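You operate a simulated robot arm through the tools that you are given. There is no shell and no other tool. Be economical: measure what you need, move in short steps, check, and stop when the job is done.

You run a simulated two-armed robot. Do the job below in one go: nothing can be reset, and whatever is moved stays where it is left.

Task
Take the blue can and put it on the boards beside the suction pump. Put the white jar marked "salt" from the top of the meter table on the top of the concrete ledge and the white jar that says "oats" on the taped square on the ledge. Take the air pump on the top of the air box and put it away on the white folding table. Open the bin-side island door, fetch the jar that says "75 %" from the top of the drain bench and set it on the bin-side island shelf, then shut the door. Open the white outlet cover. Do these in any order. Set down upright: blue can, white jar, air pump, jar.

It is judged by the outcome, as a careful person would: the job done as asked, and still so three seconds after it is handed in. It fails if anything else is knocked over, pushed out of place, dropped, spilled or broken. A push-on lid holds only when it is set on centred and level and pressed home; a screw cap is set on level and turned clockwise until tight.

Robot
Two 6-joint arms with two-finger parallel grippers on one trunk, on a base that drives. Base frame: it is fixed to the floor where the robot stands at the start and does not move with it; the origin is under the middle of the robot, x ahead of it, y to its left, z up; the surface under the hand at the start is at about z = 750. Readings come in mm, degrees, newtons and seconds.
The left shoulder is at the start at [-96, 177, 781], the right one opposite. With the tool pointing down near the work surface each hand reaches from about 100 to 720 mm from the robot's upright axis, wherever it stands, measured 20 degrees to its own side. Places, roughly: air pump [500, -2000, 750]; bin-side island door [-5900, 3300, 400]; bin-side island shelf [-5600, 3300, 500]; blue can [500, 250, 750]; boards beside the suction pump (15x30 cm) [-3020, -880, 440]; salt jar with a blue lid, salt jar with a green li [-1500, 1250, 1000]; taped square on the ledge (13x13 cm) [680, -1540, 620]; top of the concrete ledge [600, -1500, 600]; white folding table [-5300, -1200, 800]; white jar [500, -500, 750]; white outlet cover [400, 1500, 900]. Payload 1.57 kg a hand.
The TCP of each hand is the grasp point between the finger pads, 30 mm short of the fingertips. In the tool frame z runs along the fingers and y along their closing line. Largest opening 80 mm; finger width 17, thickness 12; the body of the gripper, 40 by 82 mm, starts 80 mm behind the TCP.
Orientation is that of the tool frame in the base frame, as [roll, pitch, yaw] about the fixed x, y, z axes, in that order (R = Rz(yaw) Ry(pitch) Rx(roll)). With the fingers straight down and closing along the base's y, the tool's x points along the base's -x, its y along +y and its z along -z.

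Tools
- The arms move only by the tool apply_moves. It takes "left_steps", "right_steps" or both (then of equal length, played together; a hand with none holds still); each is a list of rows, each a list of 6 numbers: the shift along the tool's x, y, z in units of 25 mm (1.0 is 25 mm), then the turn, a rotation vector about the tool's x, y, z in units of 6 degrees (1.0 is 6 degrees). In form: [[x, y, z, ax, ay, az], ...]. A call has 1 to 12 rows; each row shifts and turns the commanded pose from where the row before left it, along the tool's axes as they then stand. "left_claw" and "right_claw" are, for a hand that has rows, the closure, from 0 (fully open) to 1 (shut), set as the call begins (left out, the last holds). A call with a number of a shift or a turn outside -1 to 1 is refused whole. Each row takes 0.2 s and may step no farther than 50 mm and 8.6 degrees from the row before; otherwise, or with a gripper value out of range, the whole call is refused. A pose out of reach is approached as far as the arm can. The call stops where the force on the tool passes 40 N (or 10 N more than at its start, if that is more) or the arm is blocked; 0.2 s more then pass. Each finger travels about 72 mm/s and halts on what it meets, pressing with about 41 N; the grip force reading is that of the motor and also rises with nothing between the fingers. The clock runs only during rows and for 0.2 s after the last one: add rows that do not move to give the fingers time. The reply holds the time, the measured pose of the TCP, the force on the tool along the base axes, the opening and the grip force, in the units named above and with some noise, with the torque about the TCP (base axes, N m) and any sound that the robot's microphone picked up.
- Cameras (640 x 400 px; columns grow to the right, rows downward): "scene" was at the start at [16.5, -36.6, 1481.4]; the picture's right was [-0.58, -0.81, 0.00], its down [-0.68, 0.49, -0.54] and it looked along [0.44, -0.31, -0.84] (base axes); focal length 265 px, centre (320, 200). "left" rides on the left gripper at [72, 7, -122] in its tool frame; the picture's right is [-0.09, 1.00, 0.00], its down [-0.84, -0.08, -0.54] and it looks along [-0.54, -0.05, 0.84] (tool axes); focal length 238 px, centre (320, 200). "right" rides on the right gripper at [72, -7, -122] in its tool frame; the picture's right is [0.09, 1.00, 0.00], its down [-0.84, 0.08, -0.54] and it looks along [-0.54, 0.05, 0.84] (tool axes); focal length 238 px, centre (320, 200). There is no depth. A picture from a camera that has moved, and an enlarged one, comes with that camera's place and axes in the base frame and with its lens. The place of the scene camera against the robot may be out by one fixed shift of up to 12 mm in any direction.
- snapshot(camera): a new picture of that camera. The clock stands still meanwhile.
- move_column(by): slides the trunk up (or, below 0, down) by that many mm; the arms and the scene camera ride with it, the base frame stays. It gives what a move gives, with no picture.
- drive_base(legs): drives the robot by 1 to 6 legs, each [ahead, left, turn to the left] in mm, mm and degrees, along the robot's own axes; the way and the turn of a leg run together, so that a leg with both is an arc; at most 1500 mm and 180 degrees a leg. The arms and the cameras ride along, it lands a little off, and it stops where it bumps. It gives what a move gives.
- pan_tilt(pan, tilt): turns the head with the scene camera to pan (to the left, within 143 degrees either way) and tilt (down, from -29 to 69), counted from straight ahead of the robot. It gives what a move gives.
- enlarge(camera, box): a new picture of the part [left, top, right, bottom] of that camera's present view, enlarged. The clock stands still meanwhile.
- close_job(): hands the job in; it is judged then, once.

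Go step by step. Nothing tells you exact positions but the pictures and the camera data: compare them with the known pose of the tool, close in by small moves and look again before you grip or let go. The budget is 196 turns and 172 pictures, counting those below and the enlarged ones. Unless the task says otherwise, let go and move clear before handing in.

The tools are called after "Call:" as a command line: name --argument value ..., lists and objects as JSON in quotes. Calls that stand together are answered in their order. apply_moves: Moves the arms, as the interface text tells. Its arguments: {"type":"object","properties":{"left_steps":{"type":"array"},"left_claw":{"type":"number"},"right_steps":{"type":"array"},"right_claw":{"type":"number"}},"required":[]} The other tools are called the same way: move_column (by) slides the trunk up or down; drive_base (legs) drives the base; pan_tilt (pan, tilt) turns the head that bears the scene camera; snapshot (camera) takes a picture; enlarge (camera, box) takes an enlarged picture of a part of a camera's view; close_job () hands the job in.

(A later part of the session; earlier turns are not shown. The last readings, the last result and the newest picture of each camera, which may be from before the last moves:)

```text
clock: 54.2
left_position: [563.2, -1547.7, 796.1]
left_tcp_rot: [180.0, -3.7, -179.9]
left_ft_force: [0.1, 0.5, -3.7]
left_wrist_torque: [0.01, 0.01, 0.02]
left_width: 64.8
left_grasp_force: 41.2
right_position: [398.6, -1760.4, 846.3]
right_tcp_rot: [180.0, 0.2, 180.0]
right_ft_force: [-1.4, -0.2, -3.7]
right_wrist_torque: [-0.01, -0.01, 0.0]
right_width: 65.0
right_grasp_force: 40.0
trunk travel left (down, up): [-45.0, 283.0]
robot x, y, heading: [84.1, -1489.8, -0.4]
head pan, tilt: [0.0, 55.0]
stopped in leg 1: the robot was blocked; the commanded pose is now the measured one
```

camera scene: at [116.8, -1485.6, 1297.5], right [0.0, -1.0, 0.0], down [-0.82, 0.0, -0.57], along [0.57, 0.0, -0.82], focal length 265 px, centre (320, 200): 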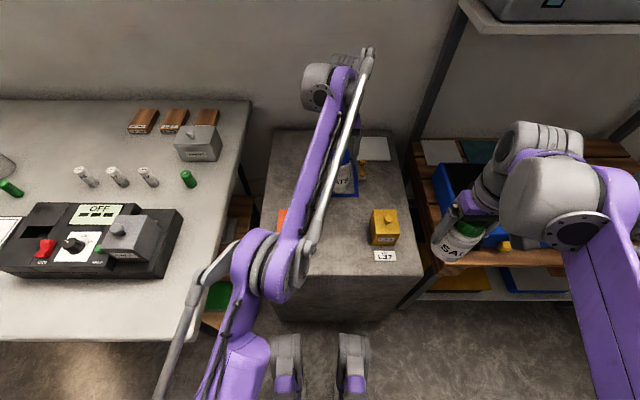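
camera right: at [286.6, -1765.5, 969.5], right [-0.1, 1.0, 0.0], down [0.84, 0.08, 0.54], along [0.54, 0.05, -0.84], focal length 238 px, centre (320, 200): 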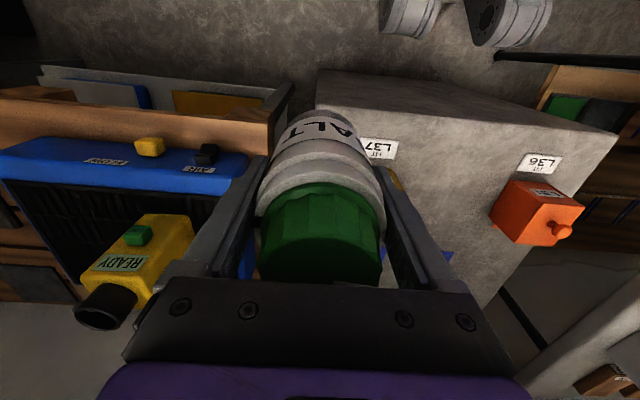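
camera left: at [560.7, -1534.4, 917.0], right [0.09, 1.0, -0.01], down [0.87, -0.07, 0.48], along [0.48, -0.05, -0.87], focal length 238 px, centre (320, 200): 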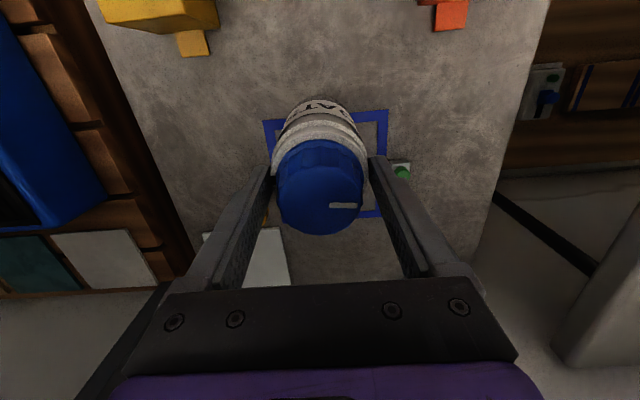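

The base touched the ledge front, so that is as near as it gets. I'll level the tilt, move over the square and check.

Call:
apply_moves --left_steps '[[0, 0, 0, 0, -0.62, 0], [-1, 0.1, 0, 0, 0, 0], [-1, 0.1, 0, 0, 0, 0], [-1, 0.1, 0, 0, 0, 0], [-1, 0.1, 0, 0, 0, 0], [-0.96, 0.05, 0, 0, 0, 0], [0, 0, 1, 0, 0, 0], [0, 0, 1, 0, 0, 0]]'

Call:
snapshot --camera "left"

Call:
enlarge --camera "scene" --box '[240, 110, 480, 260]'

```text
clock: 56.0
left_position: [681.2, -1533.4, 742.9]
left_tcp_rot: [180.0, -0.2, -179.8]
left_ft_force: [-0.1, 0.5, -4.1]
left_wrist_torque: [-0.01, -0.04, -0.03]
left_width: 64.9
left_grasp_force: 41.5
left hand out of reach, approached as far as the arm can: row 6
right_position: [399.4, -1759.7, 846.6]
right_tcp_rot: [180.0, 0.0, 179.9]
right_ft_force: [0.0, 0.6, -4.2]
right_wrist_torque: [0.01, -0.01, 0.04]
right_width: 64.8
right_grasp_force: 41.1
trunk travel left (down, up): [-45.0, 283.0]
robot x, y, heading: [82.2, -1488.4, -0.1]
head pan, tilt: [0.0, 55.0]
```

```text
139 pictures are left
camera left: at [609.2, -1524.5, 865.4], right [0.09, 1.0, 0.0], down [0.84, -0.08, 0.54], along [0.54, -0.05, -0.84], focal length 238 px, centre (320, 200)
```

left: 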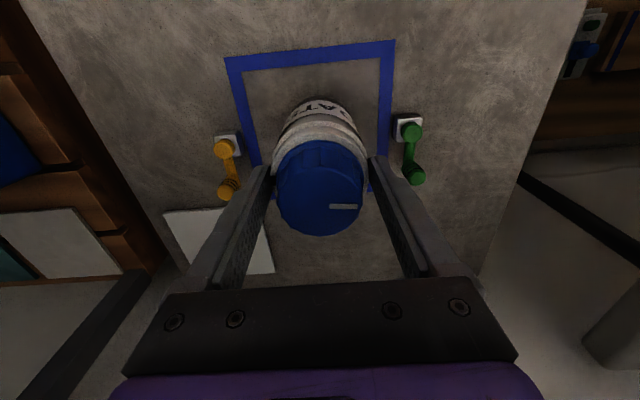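

```text
2.67 times, centred on (360, 185) of scene
camera zoom: at [157.0, -1485.6, 1297.4], right [0.0, -1.0, 0.0], down [-0.82, 0.0, -0.57], along [0.57, 0.0, -0.82], focal length 706 px, centre (213, 240)
```

zoom: 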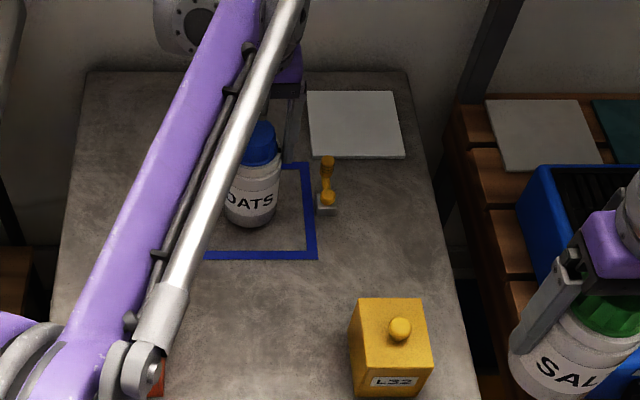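

The jar is centred on the square, estimated at (686, −1534). I'll lower in small steps until contact.

Call:
apply_moves --left_steps '[[-0.15, 0, 1, 0, 0, 0], [0, 0, 0.8, 0, 0, 0], [0, 0, 0.2, 0, 0, 0], [0, 0, 0.1, 0, 0, 0]]'

Call:
enlarge --camera "scene" --box '[240, 110, 480, 260]'

```text
clock: 56.5
left_position: [681.0, -1531.8, 720.3]
left_tcp_rot: [-180.0, 0.0, -180.0]
left_ft_force: [-6.9, 1.3, 27.1]
left_wrist_torque: [0.22, -0.15, 0.09]
left_width: 64.7
left_grasp_force: 41.0
right_position: [398.5, -1760.1, 846.4]
right_tcp_rot: [-180.0, 0.3, -179.9]
right_ft_force: [1.0, 0.2, -3.5]
right_wrist_torque: [0.0, 0.02, 0.01]
right_width: 64.9
right_grasp_force: 40.6
trunk travel left (down, up): [-45.0, 283.0]
robot x, y, heading: [86.1, -1488.4, -0.1]
head pan, tilt: [0.0, 55.0]
stopped in row 2 (left hand): the force on the tool passed its limit at 139 N (the readings are from after the stop); the commanded pose is now the measured one
```

```text
2.67 times, centred on (360, 185) of scene
camera zoom: at [154.1, -1485.3, 1297.7], right [0.0, -1.0, 0.0], down [-0.82, 0.0, -0.57], along [0.57, 0.0, -0.82], focal length 706 px, centre (213, 240)
```

zoom: 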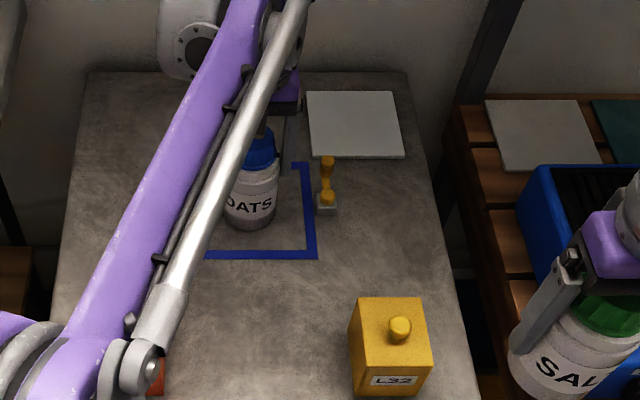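

Contact came at TCP z≈718, so the ledge top is at about 650 and the square's centre at about (676, −1533). The jar is inside it. I'll release and lift straight up.

Call:
apply_moves --left_steps '[[0, 0, -0.05, 0, 0, 0], [0, 0, 0, 0, 0, 0], [0, 0, 0, 0, 0, 0], [0, 0, 0, 0, 0, 0]]' --left_claw 0

Call:
apply_moves --left_steps '[[0, 0, -1, 0, 0, 0], [0, 0, -1, 0, 0, 0], [0, 0, -1, 0, 0, 0], [0, 0, -1, 0, 0, 0], [0, 0, -0.5, 0, 0, 0]]'

Call:
snapshot --camera "left"

```text
clock: 57.5
left_position: [684.6, -1531.3, 717.2]
left_tcp_rot: [179.9, 0.1, -179.9]
left_ft_force: [-0.2, -0.3, -0.3]
left_wrist_torque: [-0.02, 0.02, 0.04]
left_width: 80.0
left_grasp_force: 0.0
right_position: [399.5, -1759.8, 846.8]
right_tcp_rot: [179.9, 0.1, 180.0]
right_ft_force: [-0.2, -0.4, -3.2]
right_wrist_torque: [0.0, 0.02, 0.01]
right_width: 65.0
right_grasp_force: 40.8
trunk travel left (down, up): [-45.0, 283.0]
robot x, y, heading: [84.5, -1488.8, -0.0]
head pan, tilt: [0.0, 55.0]
```

```text
clock: 58.7
left_position: [675.9, -1527.9, 807.2]
left_tcp_rot: [-180.0, 0.0, -179.8]
left_ft_force: [0.0, 0.3, 0.1]
left_wrist_torque: [0.01, 0.01, -0.04]
left_width: 79.9
left_grasp_force: 0.1
left hand out of reach, approached as far as the arm can: row 4
right_position: [399.5, -1760.3, 847.1]
right_tcp_rot: [180.0, 0.1, -180.0]
right_ft_force: [0.5, 0.2, -4.5]
right_wrist_torque: [0.01, 0.01, -0.01]
right_width: 64.8
right_grasp_force: 40.3
trunk travel left (down, up): [-45.0, 283.0]
robot x, y, heading: [85.3, -1486.8, -0.1]
head pan, tilt: [0.0, 55.0]
```

```text
136 pictures are left
camera left: at [603.7, -1519.4, 929.7], right [0.09, 1.0, 0.0], down [0.84, -0.08, 0.54], along [0.54, -0.05, -0.84], focal length 238 px, centre (320, 200)
```

left: 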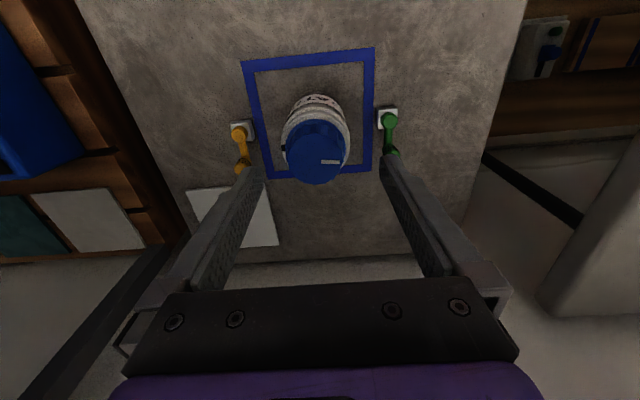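

Oats stands upright inside the square. I'll withdraw the left hand to the left and back, then bring the salt jar over the free space in front of the square.

Call:
apply_moves --left_steps '[[1, 0, -1, 0, 0, 0], [1, 0.5, -1, 0, 0, 0], [1, 1, 0, 0, 0, 0], [1, 1, 0, 0, 0, 0], [1, 1, 0, 0, 0, 0], [1, 1, 0, 0, 0, 0], [1, 1, 0, 0, 0, 0], [1, 1, 0, 0, 0, 0], [1, 1, 0, 0, 0, 0], [1, 1, 0, 0, 0, 0]]'

Call:
apply_moves --right_steps '[[-0.2, 1, 0, 0, 0, 0], [-0.5, 1, 0, 0, 0, 0], [-0.7, 1, 0, 0, 0, 0], [-0.7, 1, 0, 0, 0, 0], [-0.7, 1, 0, 0, 0, 0], [-0.7, 1, 0, 0, 0, 0], [-0.7, 1, 0, 0, 0, 0], [-0.7, 1, 0, 0, 0, 0], [-0.8, 1, 0, 0, 0, 0], [-0.5, 0, 1, 0, 0, 0], [0, 0, 1, 0, 0, 0]]'

Call:
snapshot --camera "right"

Call:
snapshot --camera "scene"

```text
clock: 60.9
left_position: [427.1, -1315.9, 856.2]
left_tcp_rot: [180.0, -0.1, -179.9]
left_ft_force: [-0.3, -0.3, 0.2]
left_wrist_torque: [-0.01, 0.0, -0.01]
left_width: 80.0
left_grasp_force: 0.0
right_position: [399.6, -1760.2, 847.0]
right_tcp_rot: [180.0, 0.1, 179.9]
right_ft_force: [-0.5, 0.6, -3.5]
right_wrist_torque: [0.01, 0.0, -0.01]
right_width: 64.9
right_grasp_force: 40.6
trunk travel left (down, up): [-45.0, 283.0]
robot x, y, heading: [85.3, -1489.4, 0.1]
head pan, tilt: [0.0, 55.0]
```

```text
clock: 63.3
left_position: [426.2, -1316.8, 858.1]
left_tcp_rot: [179.9, 0.0, -179.9]
left_ft_force: [-0.3, 0.6, -0.4]
left_wrist_torque: [0.02, -0.02, -0.01]
left_width: 80.0
left_grasp_force: 0.1
right_position: [559.2, -1536.8, 795.3]
right_tcp_rot: [179.9, 0.1, 179.9]
right_ft_force: [0.3, -0.1, -4.2]
right_wrist_torque: [0.01, 0.03, 0.03]
right_width: 64.9
right_grasp_force: 40.7
trunk travel left (down, up): [-45.0, 283.0]
robot x, y, heading: [83.3, -1489.9, -0.1]
head pan, tilt: [0.0, 55.0]
```

```text
135 pictures are left
camera right: at [484.8, -1542.7, 918.0], right [-0.09, 1.0, 0.0], down [0.84, 0.08, 0.54], along [0.54, 0.05, -0.84], focal length 238 px, centre (320, 200)
```

right: 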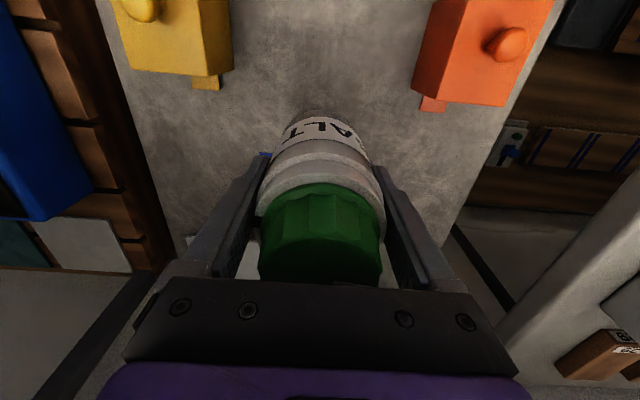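

```text
134 pictures are left
camera scene: at [157.0, -1485.5, 1297.4], right [0.0, -1.0, 0.0], down [-0.82, 0.0, -0.57], along [0.57, 0.0, -0.82], focal length 265 px, centre (320, 200)
```

scene: 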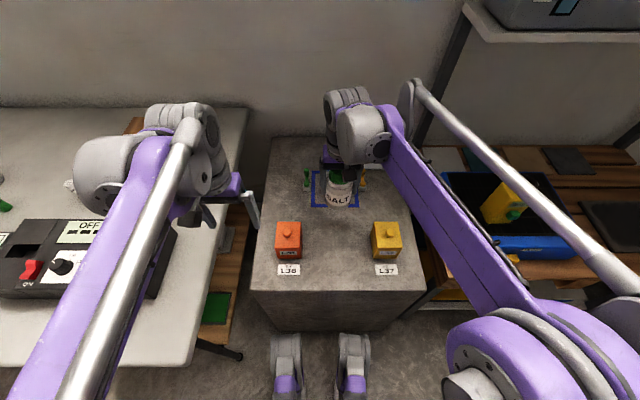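

There's clear space for the salt jar. I'll lower it to contact.

Call:
apply_moves --right_steps '[[0.3, 0, 1, 0, 0, 0], [0, 0, 1, 0, 0, 0], [0, 0, 0.7, 0, 0, 0], [0, 0, 0.12, 0, 0, 0], [0, 0, 0.12, 0, 0, 0], [0, 0, 0.12, 0, 0, 0], [0, 0, 0.12, 0, 0, 0], [0, 0, 0.12, 0, 0, 0]]'

```text
clock: 65.1
left_position: [426.4, -1315.8, 855.7]
left_tcp_rot: [180.0, 0.0, -179.9]
left_ft_force: [0.0, 0.5, 0.3]
left_wrist_torque: [-0.02, -0.02, 0.0]
left_width: 79.9
left_grasp_force: 0.1
right_position: [548.0, -1534.4, 714.2]
right_tcp_rot: [180.0, 0.1, 180.0]
right_ft_force: [0.4, -0.4, -3.4]
right_wrist_torque: [0.01, 0.04, -0.01]
right_width: 64.8
right_grasp_force: 41.5
trunk travel left (down, up): [-45.0, 283.0]
robot x, y, heading: [83.6, -1488.8, -0.3]
head pan, tilt: [0.0, 55.0]
```

Call:
apply_moves --right_steps '[[0, 0, 0.12, 0, 0, 0], [0, 0, 0.12, 0, 0, 0], [0, 0, 0.12, 0, 0, 0], [0, 0, 0.12, 0, 0, 0], [0, 0, 0.12, 0, 0, 0], [0, 0, 0.12, 0, 0, 0]]'

Call:
enlarge --camera "scene" --box '[240, 110, 480, 260]'

```text
clock: 66.5
left_position: [427.2, -1315.3, 856.1]
left_tcp_rot: [-180.0, -0.1, -179.9]
left_ft_force: [0.5, 0.2, 0.1]
left_wrist_torque: [0.08, -0.04, -0.01]
left_width: 79.9
left_grasp_force: 0.2
right_position: [547.4, -1534.5, 697.4]
right_tcp_rot: [-180.0, 0.2, 179.9]
right_ft_force: [-0.2, -0.1, -2.9]
right_wrist_torque: [0.01, 0.0, -0.02]
right_width: 65.0
right_grasp_force: 40.6
trunk travel left (down, up): [-45.0, 283.0]
robot x, y, heading: [84.6, -1487.8, 0.1]
head pan, tilt: [0.0, 55.0]
```

```text
2.67 times, centred on (360, 185) of scene
camera zoom: at [156.8, -1485.5, 1297.4], right [0.0, -1.0, 0.0], down [-0.82, 0.0, -0.57], along [0.57, 0.0, -0.82], focal length 706 px, centre (213, 240)
```

zoom: 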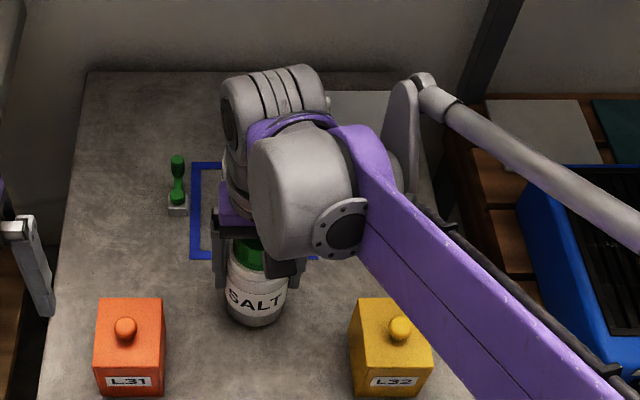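

No contact yet. The oats jar had slipped lower in the grip, so the ledge really is at about 620. I'll continue down in small steps.

Call:
apply_moves --right_steps '[[0, 0, 0.12, 0, 0, 0], [0, 0, 0.12, 0, 0, 0], [0, 0, 0.12, 0, 0, 0], [0, 0, 0.12, 0, 0, 0], [0, 0, 0.12, 0, 0, 0]]'

```text
clock: 67.7
left_position: [423.9, -1315.5, 857.5]
left_tcp_rot: [-179.9, 0.0, -179.9]
left_ft_force: [-0.3, 0.0, 0.0]
left_wrist_torque: [-0.02, 0.02, 0.01]
left_width: 79.9
left_grasp_force: 0.0
right_position: [546.2, -1534.4, 683.7]
right_tcp_rot: [179.9, 0.2, 180.0]
right_ft_force: [2.3, -1.9, 35.6]
right_wrist_torque: [0.1, -0.03, 0.2]
right_width: 65.0
right_grasp_force: 41.0
trunk travel left (down, up): [-45.0, 283.0]
robot x, y, heading: [82.8, -1488.9, 0.3]
head pan, tilt: [0.0, 55.0]
```

It's on the ledge. I'll release and lift straight up.

Call:
apply_moves --right_steps '[[0, 0, -0.05, 0, 0, 0], [0, 0, 0, 0, 0, 0], [0, 0, 0, 0, 0, 0]]' --right_claw 0

Call:
apply_moves --right_steps '[[0, 0, -1, 0, 0, 0], [0, 0, -1, 0, 0, 0], [0, 0, -1, 0, 0, 0], [0, 0, -1, 0, 0, 0], [0, 0, -1, 0, 0, 0], [0, 0, -1, 0, 0, 0], [1, 0, -1, 0, 0, 0], [1, 0, 0, 0, 0, 0], [1, -1, 0, 0, 0, 0], [1, -1, 0, 0, 0, 0], [1, -1, 0, 0, 0, 0], [1, -1, 0, 0, 0, 0]]'

Call:
snapshot --camera "scene"

Call:
snapshot --camera "right"

```text
clock: 68.5
left_position: [426.2, -1315.2, 857.2]
left_tcp_rot: [-180.0, -0.1, -180.0]
left_ft_force: [0.5, -0.2, -0.5]
left_wrist_torque: [0.02, -0.04, 0.01]
left_width: 80.0
left_grasp_force: 0.1
right_position: [546.9, -1534.1, 683.9]
right_tcp_rot: [180.0, 0.2, 180.0]
right_ft_force: [0.7, 0.9, 0.1]
right_wrist_torque: [0.0, -0.01, -0.02]
right_width: 79.9
right_grasp_force: 0.1
trunk travel left (down, up): [-45.0, 283.0]
robot x, y, heading: [84.7, -1490.4, -0.1]
head pan, tilt: [0.0, 55.0]
```

```text
clock: 71.1
left_position: [426.3, -1315.4, 857.0]
left_tcp_rot: [179.9, 0.1, -179.9]
left_ft_force: [-0.4, -0.6, -0.1]
left_wrist_torque: [0.03, 0.01, 0.03]
left_width: 80.1
left_grasp_force: 0.1
right_position: [392.7, -1632.6, 859.1]
right_tcp_rot: [179.9, 0.1, -180.0]
right_ft_force: [-0.5, -0.7, 0.5]
right_wrist_torque: [-0.03, 0.0, 0.02]
right_width: 80.0
right_grasp_force: 0.2
trunk travel left (down, up): [-45.0, 283.0]
robot x, y, heading: [85.1, -1491.8, 0.2]
head pan, tilt: [0.0, 55.0]
```

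```text
132 pictures are left
camera scene: at [156.0, -1485.6, 1297.5], right [0.0, -1.0, 0.0], down [-0.82, 0.0, -0.57], along [0.57, 0.0, -0.82], focal length 265 px, centre (320, 200)
```

scene: 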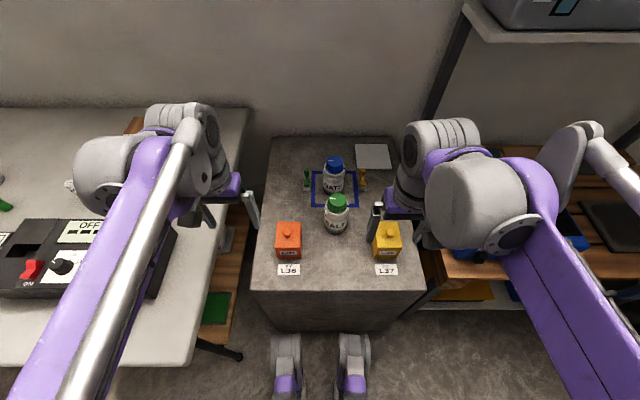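

```text
131 pictures are left
camera right: at [320.6, -1638.6, 981.5], right [-0.09, 1.0, 0.0], down [0.84, 0.08, 0.54], along [0.54, 0.05, -0.84], focal length 238 px, centre (320, 200)
```

right: 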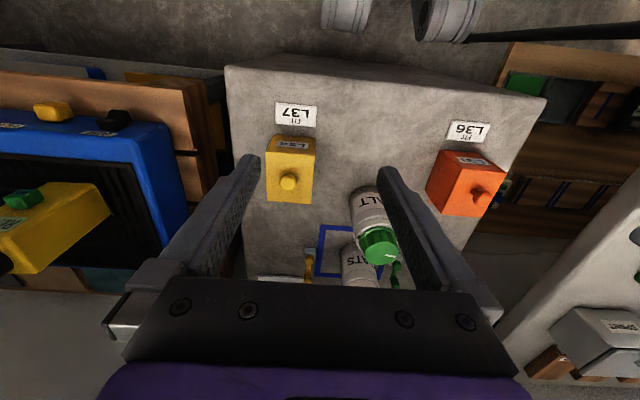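

Both jars are standing on the ledge, and nothing else moved. Next is the air pump: I'll raise the trunk, back off and drive right to the air box.

Call:
move_column --by 180

Call:
drive_base --legs '[[-120, 0, 0], [0, -350, 0]]'

Call:
pan_tilt --pan -10 --tilt 50

Call:
snapshot --camera "scene"

Call:
snapshot --camera "right"

Call:
snapshot --camera "left"

```text
clock: 73.1
left_position: [425.7, -1317.3, 1038.4]
left_tcp_rot: [180.0, 0.0, -179.9]
left_ft_force: [0.1, 0.0, 0.8]
left_wrist_torque: [0.04, 0.05, -0.02]
left_width: 80.1
left_grasp_force: 0.1
right_position: [397.8, -1635.1, 1037.5]
right_tcp_rot: [180.0, 0.0, 179.9]
right_ft_force: [-0.2, -0.3, -0.1]
right_wrist_torque: [0.03, -0.03, 0.0]
right_width: 79.9
right_grasp_force: 0.0
trunk travel left (down, up): [-225.0, 103.0]
robot x, y, heading: [86.8, -1488.3, 0.2]
head pan, tilt: [0.0, 55.0]
```

```text
clock: 77.6
left_position: [300.5, -1671.8, 1038.4]
left_tcp_rot: [-179.9, 0.1, 179.4]
left_ft_force: [-0.1, 0.1, 0.1]
left_wrist_torque: [-0.01, -0.01, -0.03]
left_width: 80.2
left_grasp_force: 0.0
right_position: [268.3, -1989.6, 1037.4]
right_tcp_rot: [-180.0, 0.1, 179.3]
right_ft_force: [0.4, 0.2, -0.5]
right_wrist_torque: [0.04, 0.0, 0.0]
right_width: 80.1
right_grasp_force: 0.0
trunk travel left (down, up): [-225.0, 103.0]
robot x, y, heading: [-41.6, -1839.7, -0.7]
head pan, tilt: [0.0, 55.0]
```

```text
clock: 78.3
left_position: [302.1, -1672.5, 1037.7]
left_tcp_rot: [-180.0, 0.0, 179.4]
left_ft_force: [0.7, -0.4, 0.3]
left_wrist_torque: [0.0, 0.0, 0.0]
left_width: 79.7
left_grasp_force: 0.1
right_position: [268.9, -1990.2, 1037.5]
right_tcp_rot: [180.0, 0.2, 179.3]
right_ft_force: [-0.3, -0.5, 0.1]
right_wrist_torque: [0.0, -0.03, 0.02]
right_width: 80.0
right_grasp_force: 0.1
trunk travel left (down, up): [-225.0, 103.0]
robot x, y, heading: [-39.0, -1841.5, -0.8]
head pan, tilt: [-10.0, 50.0]
```

```text
130 pictures are left
camera scene: at [-6.0, -1849.6, 1490.9], right [-0.19, -0.98, 0.0], down [-0.75, 0.14, -0.64], along [0.63, -0.12, -0.77], focal length 265 px, centre (320, 200)
```

scene: 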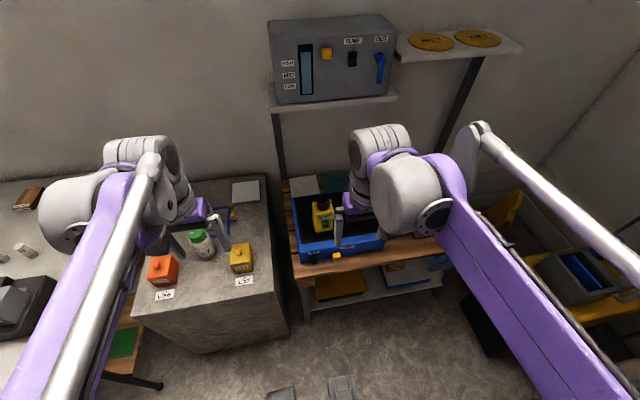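

```text
129 pictures are left
camera right: at [195.8, -1994.8, 1159.8], right [-0.08, 1.0, 0.0], down [0.84, 0.07, 0.54], along [0.54, 0.04, -0.84], focal length 238 px, centre (320, 200)
```

right: 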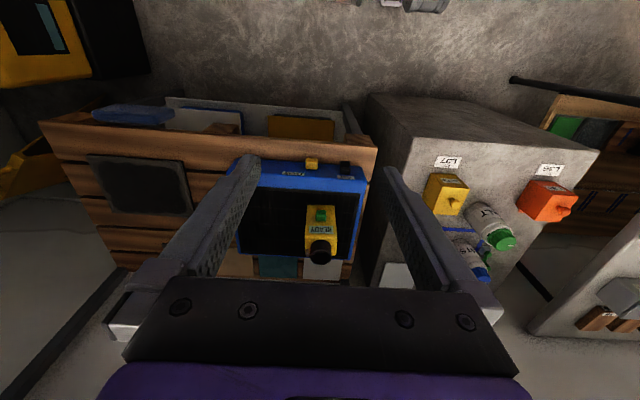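

```text
128 pictures are left
camera left: at [230.2, -1662.8, 1160.6], right [0.1, 0.99, 0.0], down [0.84, -0.09, 0.54], along [0.54, -0.06, -0.84], focal length 238 px, centre (320, 200)
```

left: 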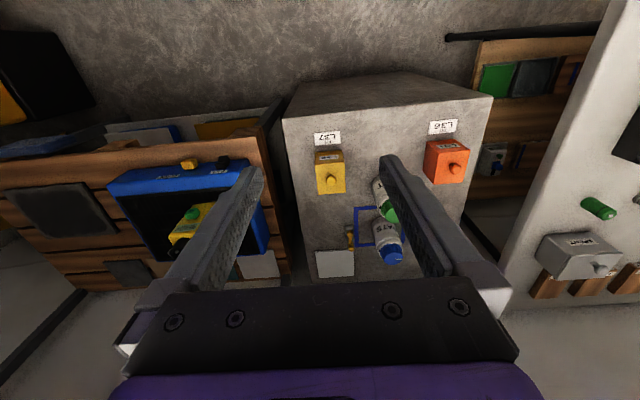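

The pump's cap is at about (544, −1977, 807). I'll bring the right hand nearer for a closer look.

Call:
apply_moves --right_steps '[[-1, 0.05, 0, 0, 0, 0], [-1, 0.05, 0, 0, 0, 0], [-1, 0.05, 0, 0, 0, 0], [-1, 0.05, 0, 0, 0, 0], [-1, 0.05, 0, 0, 0, 0], [-1, 0.05, 0, 0, 0, 0], [-1, 0.05, 0, 0, 0, 0], [-1, 0.05, 0, 0, 0, 0], [-1, 0.05, 1, 0, 0, 0], [0, 0.05, 1, 0, 0, 0], [0, 0, 1, 0, 0, 0], [0, 0, 1, 0, 0, 0]]'

Call:
snapshot --camera "right"

Call:
enlarge --camera "scene" --box '[260, 140, 460, 265]'

```text
clock: 81.0
left_position: [302.6, -1670.8, 1037.8]
left_tcp_rot: [179.9, 0.1, 179.4]
left_ft_force: [-0.5, -1.1, 0.1]
left_wrist_torque: [-0.01, 0.03, 0.01]
left_width: 80.1
left_grasp_force: 0.1
right_position: [494.5, -1978.5, 938.7]
right_tcp_rot: [180.0, 0.2, 179.3]
right_ft_force: [0.6, -0.1, 0.0]
right_wrist_torque: [0.0, -0.01, 0.01]
right_width: 79.9
right_grasp_force: 0.0
trunk travel left (down, up): [-225.0, 103.0]
robot x, y, heading: [-42.8, -1839.0, -0.6]
head pan, tilt: [-10.0, 50.0]
```

```text
127 pictures are left
camera right: at [421.1, -1984.4, 1061.3], right [-0.08, 1.0, 0.0], down [0.84, 0.07, 0.54], along [0.54, 0.04, -0.84], focal length 238 px, centre (320, 200)
```

right: 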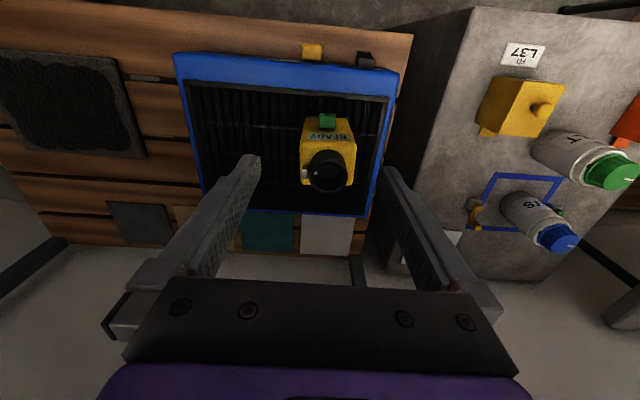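

```text
3.20 times, centred on (360, 202) of scene
camera zoom: at [-5.8, -1849.8, 1490.9], right [-0.19, -0.98, 0.0], down [-0.75, 0.14, -0.64], along [0.63, -0.12, -0.77], focal length 848 px, centre (192, 192)
```

zoom: 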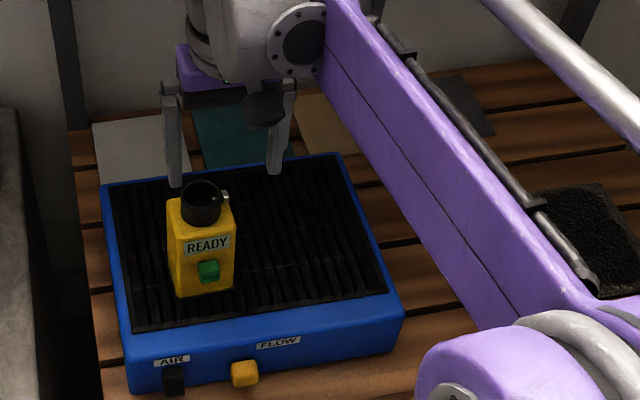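

The pump is a box about 58 mm wide, square to the base axes, centred at about (544, −1967). I'll position, descend partway and check.

Call:
apply_moves --right_steps '[[-1, 0.22, 0, 0, 0, 0], [-0.95, 0.22, 0, 0, 0, 0], [0, 0, 1, 0, 0, 0], [0, 0, 1, 0, 0, 0], [0, 0, 1, 0, 0, 0], [0, 0, 0.6, 0, 0, 0]]'

Call:
snapshot --camera "right"

Call:
enlarge --camera "scene" --box '[260, 140, 460, 265]'

```text
clock: 82.3
left_position: [302.5, -1672.4, 1038.1]
left_tcp_rot: [180.0, 0.1, 179.4]
left_ft_force: [-0.1, 0.9, 0.0]
left_wrist_torque: [0.01, 0.01, -0.03]
left_width: 80.0
left_grasp_force: 0.0
right_position: [541.2, -1969.6, 848.6]
right_tcp_rot: [179.9, 0.1, 179.3]
right_ft_force: [-0.5, -0.4, -0.2]
right_wrist_torque: [-0.04, -0.03, -0.01]
right_width: 80.0
right_grasp_force: 0.0
trunk travel left (down, up): [-225.0, 103.0]
robot x, y, heading: [-41.5, -1840.0, -0.7]
head pan, tilt: [-10.0, 50.0]
```

```text
125 pictures are left
camera right: at [469.4, -1975.9, 971.0], right [-0.08, 1.0, 0.0], down [0.84, 0.07, 0.54], along [0.54, 0.04, -0.84], focal length 238 px, centre (320, 200)
```

right: 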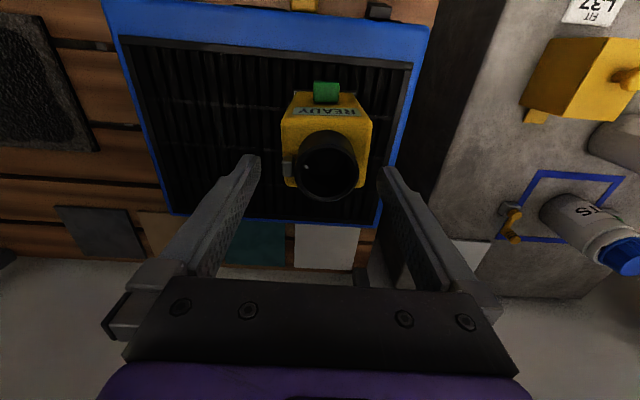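

```text
3.20 times, centred on (360, 202) of scene
camera zoom: at [-5.9, -1849.7, 1490.9], right [-0.19, -0.98, 0.0], down [-0.75, 0.14, -0.64], along [0.63, -0.12, -0.77], focal length 848 px, centre (192, 192)
```

zoom: 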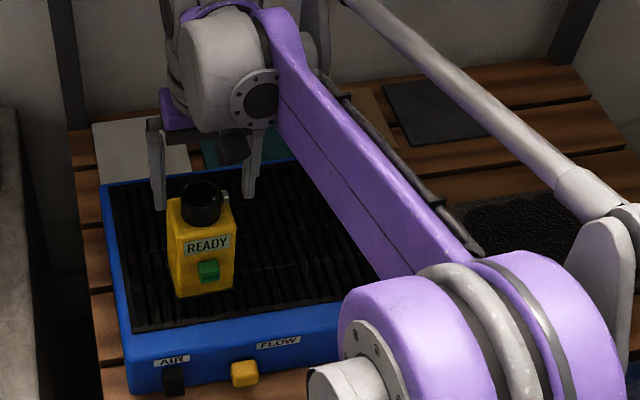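

Centred. I'll descend to about z 765 with small final steps.

Call:
apply_moves --right_steps '[[0, 0.08, 1, 0, 0, 0], [0, 0, 1, 0, 0, 0], [0, 0, 0.5, 0, 0, 0], [0, 0, 0.3, 0, 0, 0], [0, 0, 0.3, 0, 0, 0], [0, 0, 0.25, 0, 0, 0]]'

Call:
snapshot --camera "right"

Call:
enlarge --camera "scene" --box '[260, 140, 460, 265]'

```text
clock: 83.8
left_position: [302.6, -1672.5, 1038.9]
left_tcp_rot: [-180.0, 0.0, 179.4]
left_ft_force: [0.2, 0.0, -0.3]
left_wrist_torque: [-0.02, -0.01, 0.02]
left_width: 79.9
left_grasp_force: 0.1
right_position: [544.5, -1966.8, 765.2]
right_tcp_rot: [-180.0, 0.1, 179.4]
right_ft_force: [0.3, 0.1, 0.0]
right_wrist_torque: [-0.01, 0.0, 0.05]
right_width: 79.9
right_grasp_force: 0.1
trunk travel left (down, up): [-225.0, 103.0]
robot x, y, heading: [-44.0, -1840.7, -0.5]
head pan, tilt: [-10.0, 50.0]
```

```text
123 pictures are left
camera right: at [471.7, -1971.9, 887.4], right [-0.08, 1.0, 0.0], down [0.84, 0.07, 0.54], along [0.54, 0.04, -0.84], focal length 238 px, centre (320, 200)
```

right: 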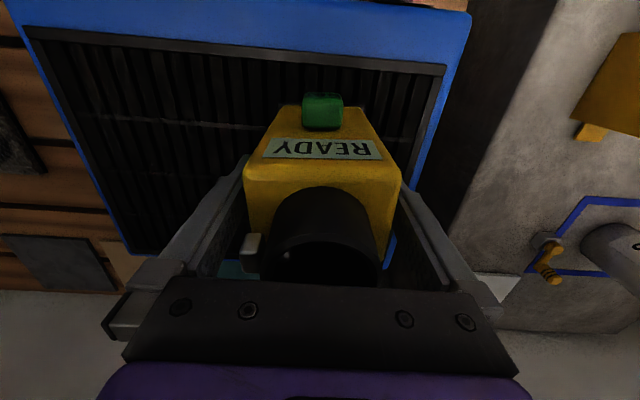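

```text
3.20 times, centred on (360, 202) of scene
camera zoom: at [-6.0, -1849.7, 1490.9], right [-0.19, -0.98, 0.0], down [-0.75, 0.14, -0.64], along [0.63, -0.12, -0.77], focal length 848 px, centre (192, 192)
```

zoom: 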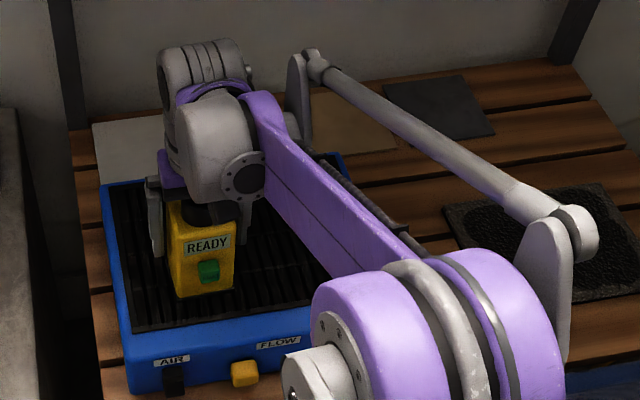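

The fingers straddle the body. I'll close and lift slightly to test.

Call:
apply_moves --right_steps '[[0, 0, 0, 0, 0, 0], [0, 0, 0, 0, 0, 0], [0, 0, 0, 0, 0, 0], [0, 0, -0.4, 0, 0, 0], [0, 0, -0.6, 0, 0, 0], [0, 0, -1, 0, 0, 0]]' --right_claw 1

Call:
snapshot --camera "right"

Call:
enlarge --camera "scene" --box '[260, 140, 460, 265]'

```text
clock: 85.2
left_position: [302.5, -1671.7, 1038.5]
left_tcp_rot: [180.0, 0.0, 179.4]
left_ft_force: [0.9, 1.0, 0.5]
left_wrist_torque: [-0.02, -0.01, 0.01]
left_width: 80.0
left_grasp_force: 0.0
right_position: [544.7, -1966.5, 814.8]
right_tcp_rot: [180.0, 0.1, 179.3]
right_ft_force: [0.6, 1.0, -2.3]
right_wrist_torque: [0.03, -0.05, 0.01]
right_width: 66.7
right_grasp_force: 40.9
trunk travel left (down, up): [-225.0, 103.0]
robot x, y, heading: [-38.7, -1844.2, -0.7]
head pan, tilt: [-10.0, 50.0]
```

```text
121 pictures are left
camera right: at [470.9, -1972.1, 936.5], right [-0.08, 1.0, 0.0], down [0.84, 0.07, 0.54], along [0.54, 0.04, -0.84], focal length 238 px, centre (320, 200)
```

right: 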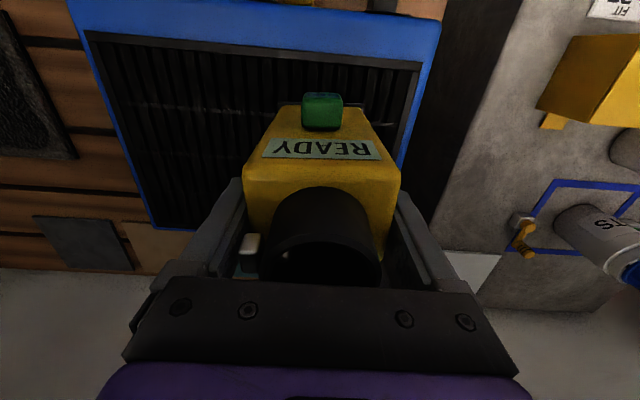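

```text
3.20 times, centred on (360, 202) of scene
camera zoom: at [-6.3, -1849.7, 1490.9], right [-0.19, -0.98, 0.0], down [-0.75, 0.14, -0.64], along [0.63, -0.12, -0.77], focal length 848 px, centre (192, 192)
```

zoom: 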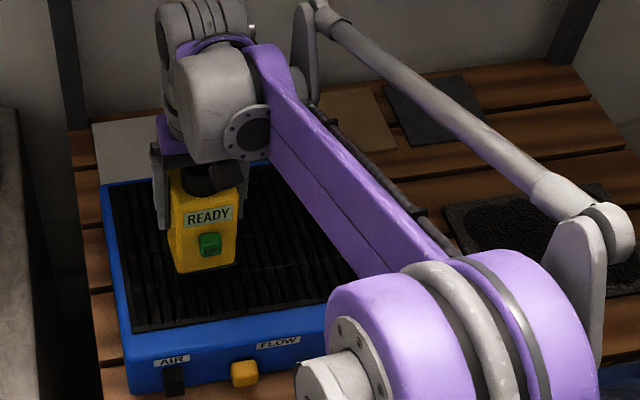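

The pump is held. I'll lift and retract it, then drive back to the meter table for the blue can.

Call:
apply_moves --right_steps '[[0, 0, -1, 0, 0, 0], [0, 0, -1, 0, 0, 0], [0.5, 0, -1, 0, 0, 0], [1, 0, -1, 0, 0, 0], [1, 0, -1, 0, 0, 0], [1, 0, -1, 0, 0, 0], [1, 0, -1, 0, 0, 0], [1, 0, -1, 0, 0, 0], [1, 0, -1, 0, 0, 0], [1, 0, 0, 0, 0, 0]]'

Call:
drive_base --legs '[[-160, 0, 0.6], [0, 1000, 0], [0, 900, 0]]'

Call:
pan_tilt --pan 15 --tilt 45

Call:
snapshot --camera "scene"

```text
clock: 87.3
left_position: [301.9, -1672.6, 1038.7]
left_tcp_rot: [-180.0, -0.1, 179.4]
left_ft_force: [0.8, 0.6, 0.1]
left_wrist_torque: [-0.04, 0.0, 0.0]
left_width: 80.1
left_grasp_force: 0.0
right_position: [352.4, -1964.2, 1039.1]
right_tcp_rot: [-180.0, 0.3, 179.4]
right_ft_force: [0.6, -0.5, -1.3]
right_wrist_torque: [0.03, 0.0, -0.02]
right_width: 66.5
right_grasp_force: 41.0
trunk travel left (down, up): [-225.0, 103.0]
robot x, y, heading: [-43.5, -1842.5, -0.6]
head pan, tilt: [-10.0, 50.0]
```

```text
clock: 105.4
left_position: [199.2, 229.3, 1038.8]
left_tcp_rot: [180.0, 0.1, 178.3]
left_ft_force: [0.0, 0.0, -0.4]
left_wrist_torque: [-0.02, -0.01, -0.02]
left_width: 79.9
left_grasp_force: 0.0
right_position: [246.0, -66.7, 1038.8]
right_tcp_rot: [-180.0, 0.1, 178.2]
right_ft_force: [-0.5, 0.3, -2.5]
right_wrist_torque: [0.01, 0.0, 0.01]
right_width: 65.7
right_grasp_force: 40.9
trunk travel left (down, up): [-225.0, 103.0]
robot x, y, heading: [-146.8, 66.4, -1.4]
head pan, tilt: [-10.0, 50.0]
```

```text
clock: 106.3
left_position: [199.9, 227.6, 1038.9]
left_tcp_rot: [-179.9, 0.1, 178.2]
left_ft_force: [0.5, 0.7, 0.6]
left_wrist_torque: [-0.02, 0.04, 0.0]
left_width: 80.2
left_grasp_force: 0.1
right_position: [245.7, -66.1, 1038.1]
right_tcp_rot: [180.0, 0.1, 178.2]
right_ft_force: [0.2, 0.5, -0.8]
right_wrist_torque: [-0.02, -0.03, -0.01]
right_width: 65.8
right_grasp_force: 41.1
trunk travel left (down, up): [-225.0, 103.0]
robot x, y, heading: [-143.7, 64.5, -1.8]
head pan, tilt: [15.0, 45.0]
```

```text
119 pictures are left
camera scene: at [-108.0, 90.0, 1497.8], right [0.23, -0.97, 0.0], down [-0.69, -0.16, -0.71], along [0.69, 0.16, -0.71], focal length 265 px, centre (320, 200)
```

scene: 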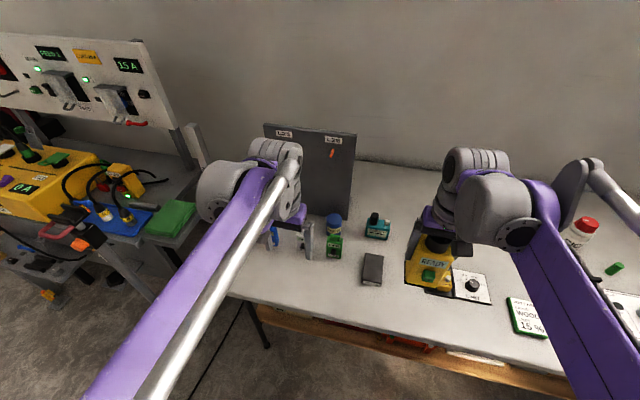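

The blue can stands behind a green box near the grey board. I'll drive in and look with the left camera.

Call:
drive_base --legs '[[120, 0, 1.8]]'

Call:
snapshot --camera "left"

Call:
enlarge --camera "scene" --box '[220, 130, 460, 280]'

```text
clock: 107.5
left_position: [316.4, 234.5, 1038.9]
left_tcp_rot: [179.9, 0.0, 179.8]
left_ft_force: [0.2, 0.7, 0.1]
left_wrist_torque: [0.01, 0.03, -0.01]
left_width: 80.0
left_grasp_force: 0.1
right_position: [371.0, -56.9, 1038.8]
right_tcp_rot: [-180.0, 0.1, 179.8]
right_ft_force: [-0.2, 0.4, -1.0]
right_wrist_torque: [0.01, -0.02, 0.0]
right_width: 65.7
right_grasp_force: 40.9
trunk travel left (down, up): [-225.0, 103.0]
robot x, y, heading: [-26.4, 64.3, -0.2]
head pan, tilt: [15.0, 45.0]
```

```text
118 pictures are left
camera left: at [245.3, 243.4, 1160.5], right [0.09, 1.0, 0.0], down [0.84, -0.08, 0.54], along [0.54, -0.05, -0.84], focal length 238 px, centre (320, 200)
```

left: 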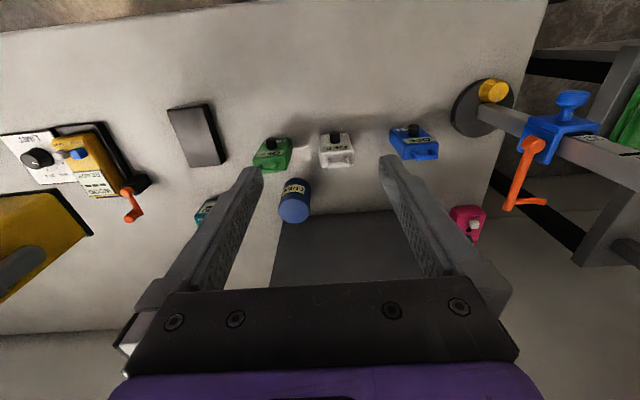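

```text
2.67 times, centred on (340, 205) of scene
camera zoom: at [13.7, 88.9, 1497.8], right [0.25, -0.97, 0.0], down [-0.68, -0.18, -0.71], along [0.68, 0.18, -0.71], focal length 706 px, centre (267, 187)
```

zoom: 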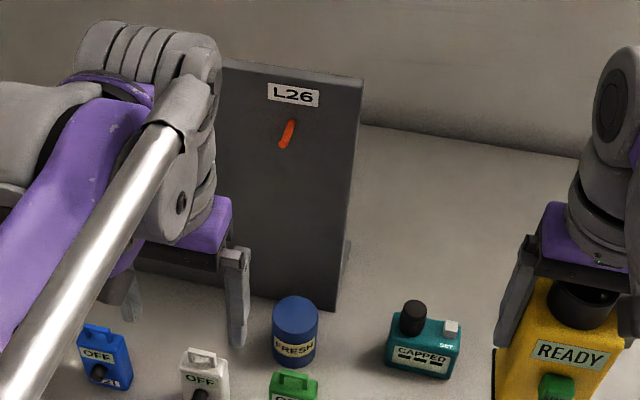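

The blue can "FRESH" is at about (478, 178), top z≈824, close in front of the grey board. I'll approach with the tool tilted 24° so the wrist stays clear of the board.

Call:
apply_moves --left_steps '[[0, 0, 0, 0, -1, 0], [0, 0, 0, 0, -1, 0], [0, 0, 0, 0, -1, 0], [0, 0, 0, 0, -1, 0], [-0.22, -0.285, 1, 0, 0, 0], [-0.22, -0.285, 1, 0, 0, 0], [-0.22, -0.285, 1, 0, 0, 0], [-0.22, -0.285, 1, 0, 0, 0], [-0.22, -0.285, 1, 0, 0, 0], [-0.22, -0.285, 1, 0, 0, 0], [-0.22, -0.285, 1, 0, 0, 0]]' --left_claw 0

Call:
snapshot --camera "left"

Call:
enlarge --camera "scene" --box '[220, 130, 460, 280]'

```text
clock: 109.9
left_position: [421.3, 183.6, 893.3]
left_tcp_rot: [179.9, 24.0, 179.9]
left_ft_force: [0.7, -0.4, -0.6]
left_wrist_torque: [-0.02, 0.04, -0.01]
left_width: 80.0
left_grasp_force: 0.0
right_position: [372.7, -56.0, 1038.8]
right_tcp_rot: [-180.0, 0.1, 179.8]
right_ft_force: [-0.9, -0.5, -2.8]
right_wrist_torque: [0.0, 0.0, 0.02]
right_width: 65.7
right_grasp_force: 41.2
trunk travel left (down, up): [-225.0, 103.0]
robot x, y, heading: [-28.4, 64.7, -0.2]
head pan, tilt: [15.0, 45.0]
```

```text
116 pictures are left
camera left: at [307.2, 192.3, 975.3], right [0.09, 1.0, 0.04], down [0.54, -0.08, 0.83], along [0.83, -0.05, -0.55], focal length 238 px, centre (320, 200)
```

left: 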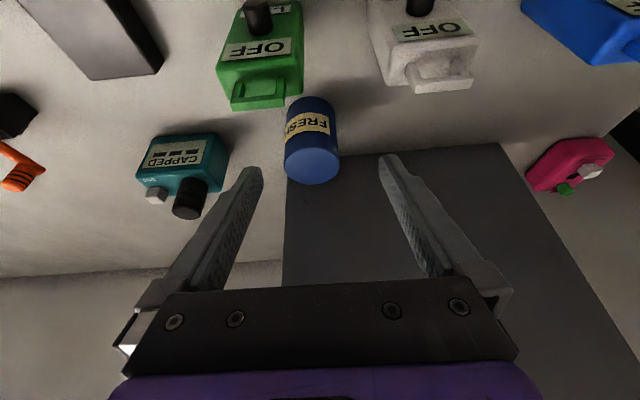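

```text
2.67 times, centred on (340, 205) of scene
camera zoom: at [14.1, 88.8, 1497.8], right [0.25, -0.97, 0.0], down [-0.68, -0.18, -0.71], along [0.68, 0.18, -0.71], focal length 706 px, centre (267, 187)
```

zoom: 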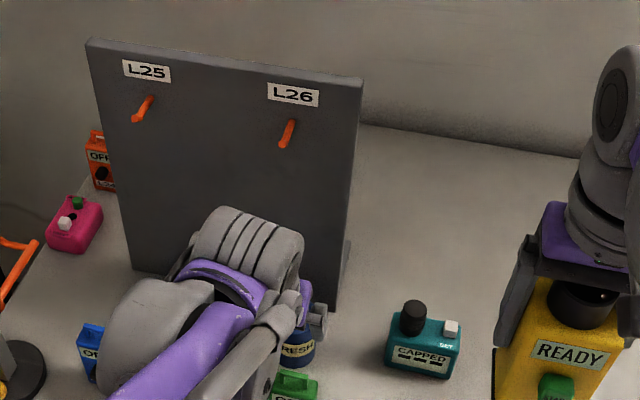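

The can is confirmed at (475, 177). I'll go in along the tool axis.

Call:
apply_moves --left_steps '[[-0.06, -0.05, 0.93, 0, 0, 0], [-0.06, -0.05, 0.93, 0, 0, 0], [-0.06, -0.05, 0.93, 0, 0, 0], [-0.06, -0.05, 0.93, 0, 0, 0], [-0.06, -0.05, 0.9, 0, 0, 0]]'

Call:
snapshot --camera "left"

```text
clock: 111.1
left_position: [477.3, 180.3, 789.0]
left_tcp_rot: [-179.9, 24.0, 179.9]
left_ft_force: [0.1, -0.9, 0.1]
left_wrist_torque: [-0.01, -0.02, 0.03]
left_width: 80.0
left_grasp_force: 0.1
right_position: [371.5, -57.4, 1038.6]
right_tcp_rot: [-179.9, 0.1, 179.8]
right_ft_force: [0.2, 0.1, -1.2]
right_wrist_torque: [0.04, 0.0, -0.05]
right_width: 65.8
right_grasp_force: 40.6
trunk travel left (down, up): [-225.0, 103.0]
robot x, y, heading: [-23.6, 64.8, -0.0]
head pan, tilt: [15.0, 45.0]
```

```text
114 pictures are left
camera left: at [361.9, 189.2, 872.7], right [0.09, 1.0, 0.04], down [0.54, -0.08, 0.84], along [0.83, -0.05, -0.55], focal length 238 px, centre (320, 200)
```

left: 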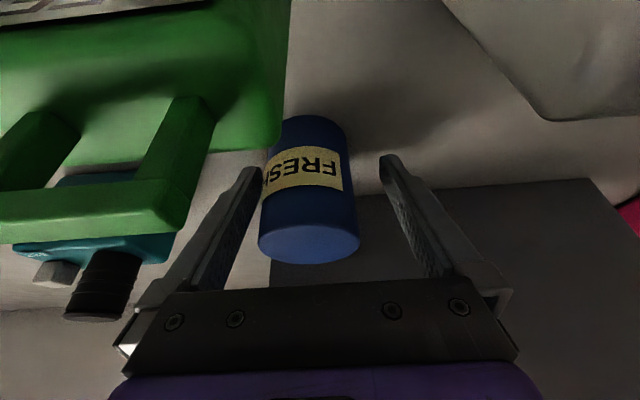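

The can is about 4 mm off centre. I'll adjust, grip and lift out along the tool axis.

Call:
apply_moves --left_steps '[[0, -0.18, 0, 0, 0, 0], [0, 0, 0, 0, 0, 0]]'

Call:
apply_moves --left_steps '[[0, 0, 0, 0, 0, 0], [0, 0, 0, 0, 0, 0], [0, 0, 0, 0, 0, 0], [0.16, 0, -0.37, 0, 0, 0], [0.41, 0, -0.91, 0, 0, 0], [0.41, 0, -0.91, 0, 0, 0], [0.41, 0, -0.91, 0, 0, 0]]' --left_claw 1

Call:
snapshot --camera "left"

```text
clock: 111.7
left_position: [477.1, 175.0, 791.6]
left_tcp_rot: [180.0, 24.0, 179.8]
left_ft_force: [-0.8, -0.3, 0.5]
left_wrist_torque: [-0.02, 0.02, 0.0]
left_width: 80.1
left_grasp_force: 0.1
right_position: [370.2, -57.6, 1039.5]
right_tcp_rot: [-180.0, 0.1, 179.8]
right_ft_force: [0.7, -0.6, -1.1]
right_wrist_torque: [0.02, -0.02, -0.01]
right_width: 65.6
right_grasp_force: 40.6
trunk travel left (down, up): [-225.0, 103.0]
robot x, y, heading: [-28.0, 62.4, -0.2]
head pan, tilt: [15.0, 45.0]
```

```text
clock: 113.3
left_position: [413.5, 175.1, 848.2]
left_tcp_rot: [-179.9, 23.9, 179.9]
left_ft_force: [-0.1, 0.7, -1.2]
left_wrist_torque: [0.01, -0.02, 0.03]
left_width: 51.7
left_grasp_force: 41.1
right_position: [369.4, -56.2, 1039.4]
right_tcp_rot: [-180.0, 0.1, 179.8]
right_ft_force: [0.1, -0.2, -1.9]
right_wrist_torque: [-0.04, 0.01, -0.01]
right_width: 65.9
right_grasp_force: 40.9
trunk travel left (down, up): [-225.0, 103.0]
robot x, y, heading: [-23.9, 66.4, -0.0]
head pan, tilt: [15.0, 45.0]
```

```text
113 pictures are left
camera left: at [298.8, 184.0, 930.1], right [0.09, 1.0, 0.04], down [0.54, -0.08, 0.84], along [0.83, -0.05, -0.55], focal length 238 px, centre (320, 200)
```

left: 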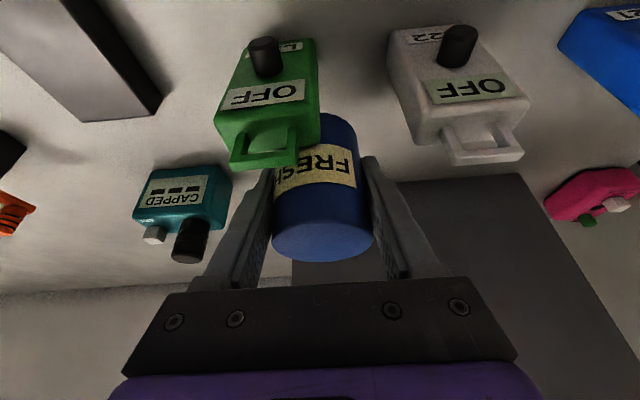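

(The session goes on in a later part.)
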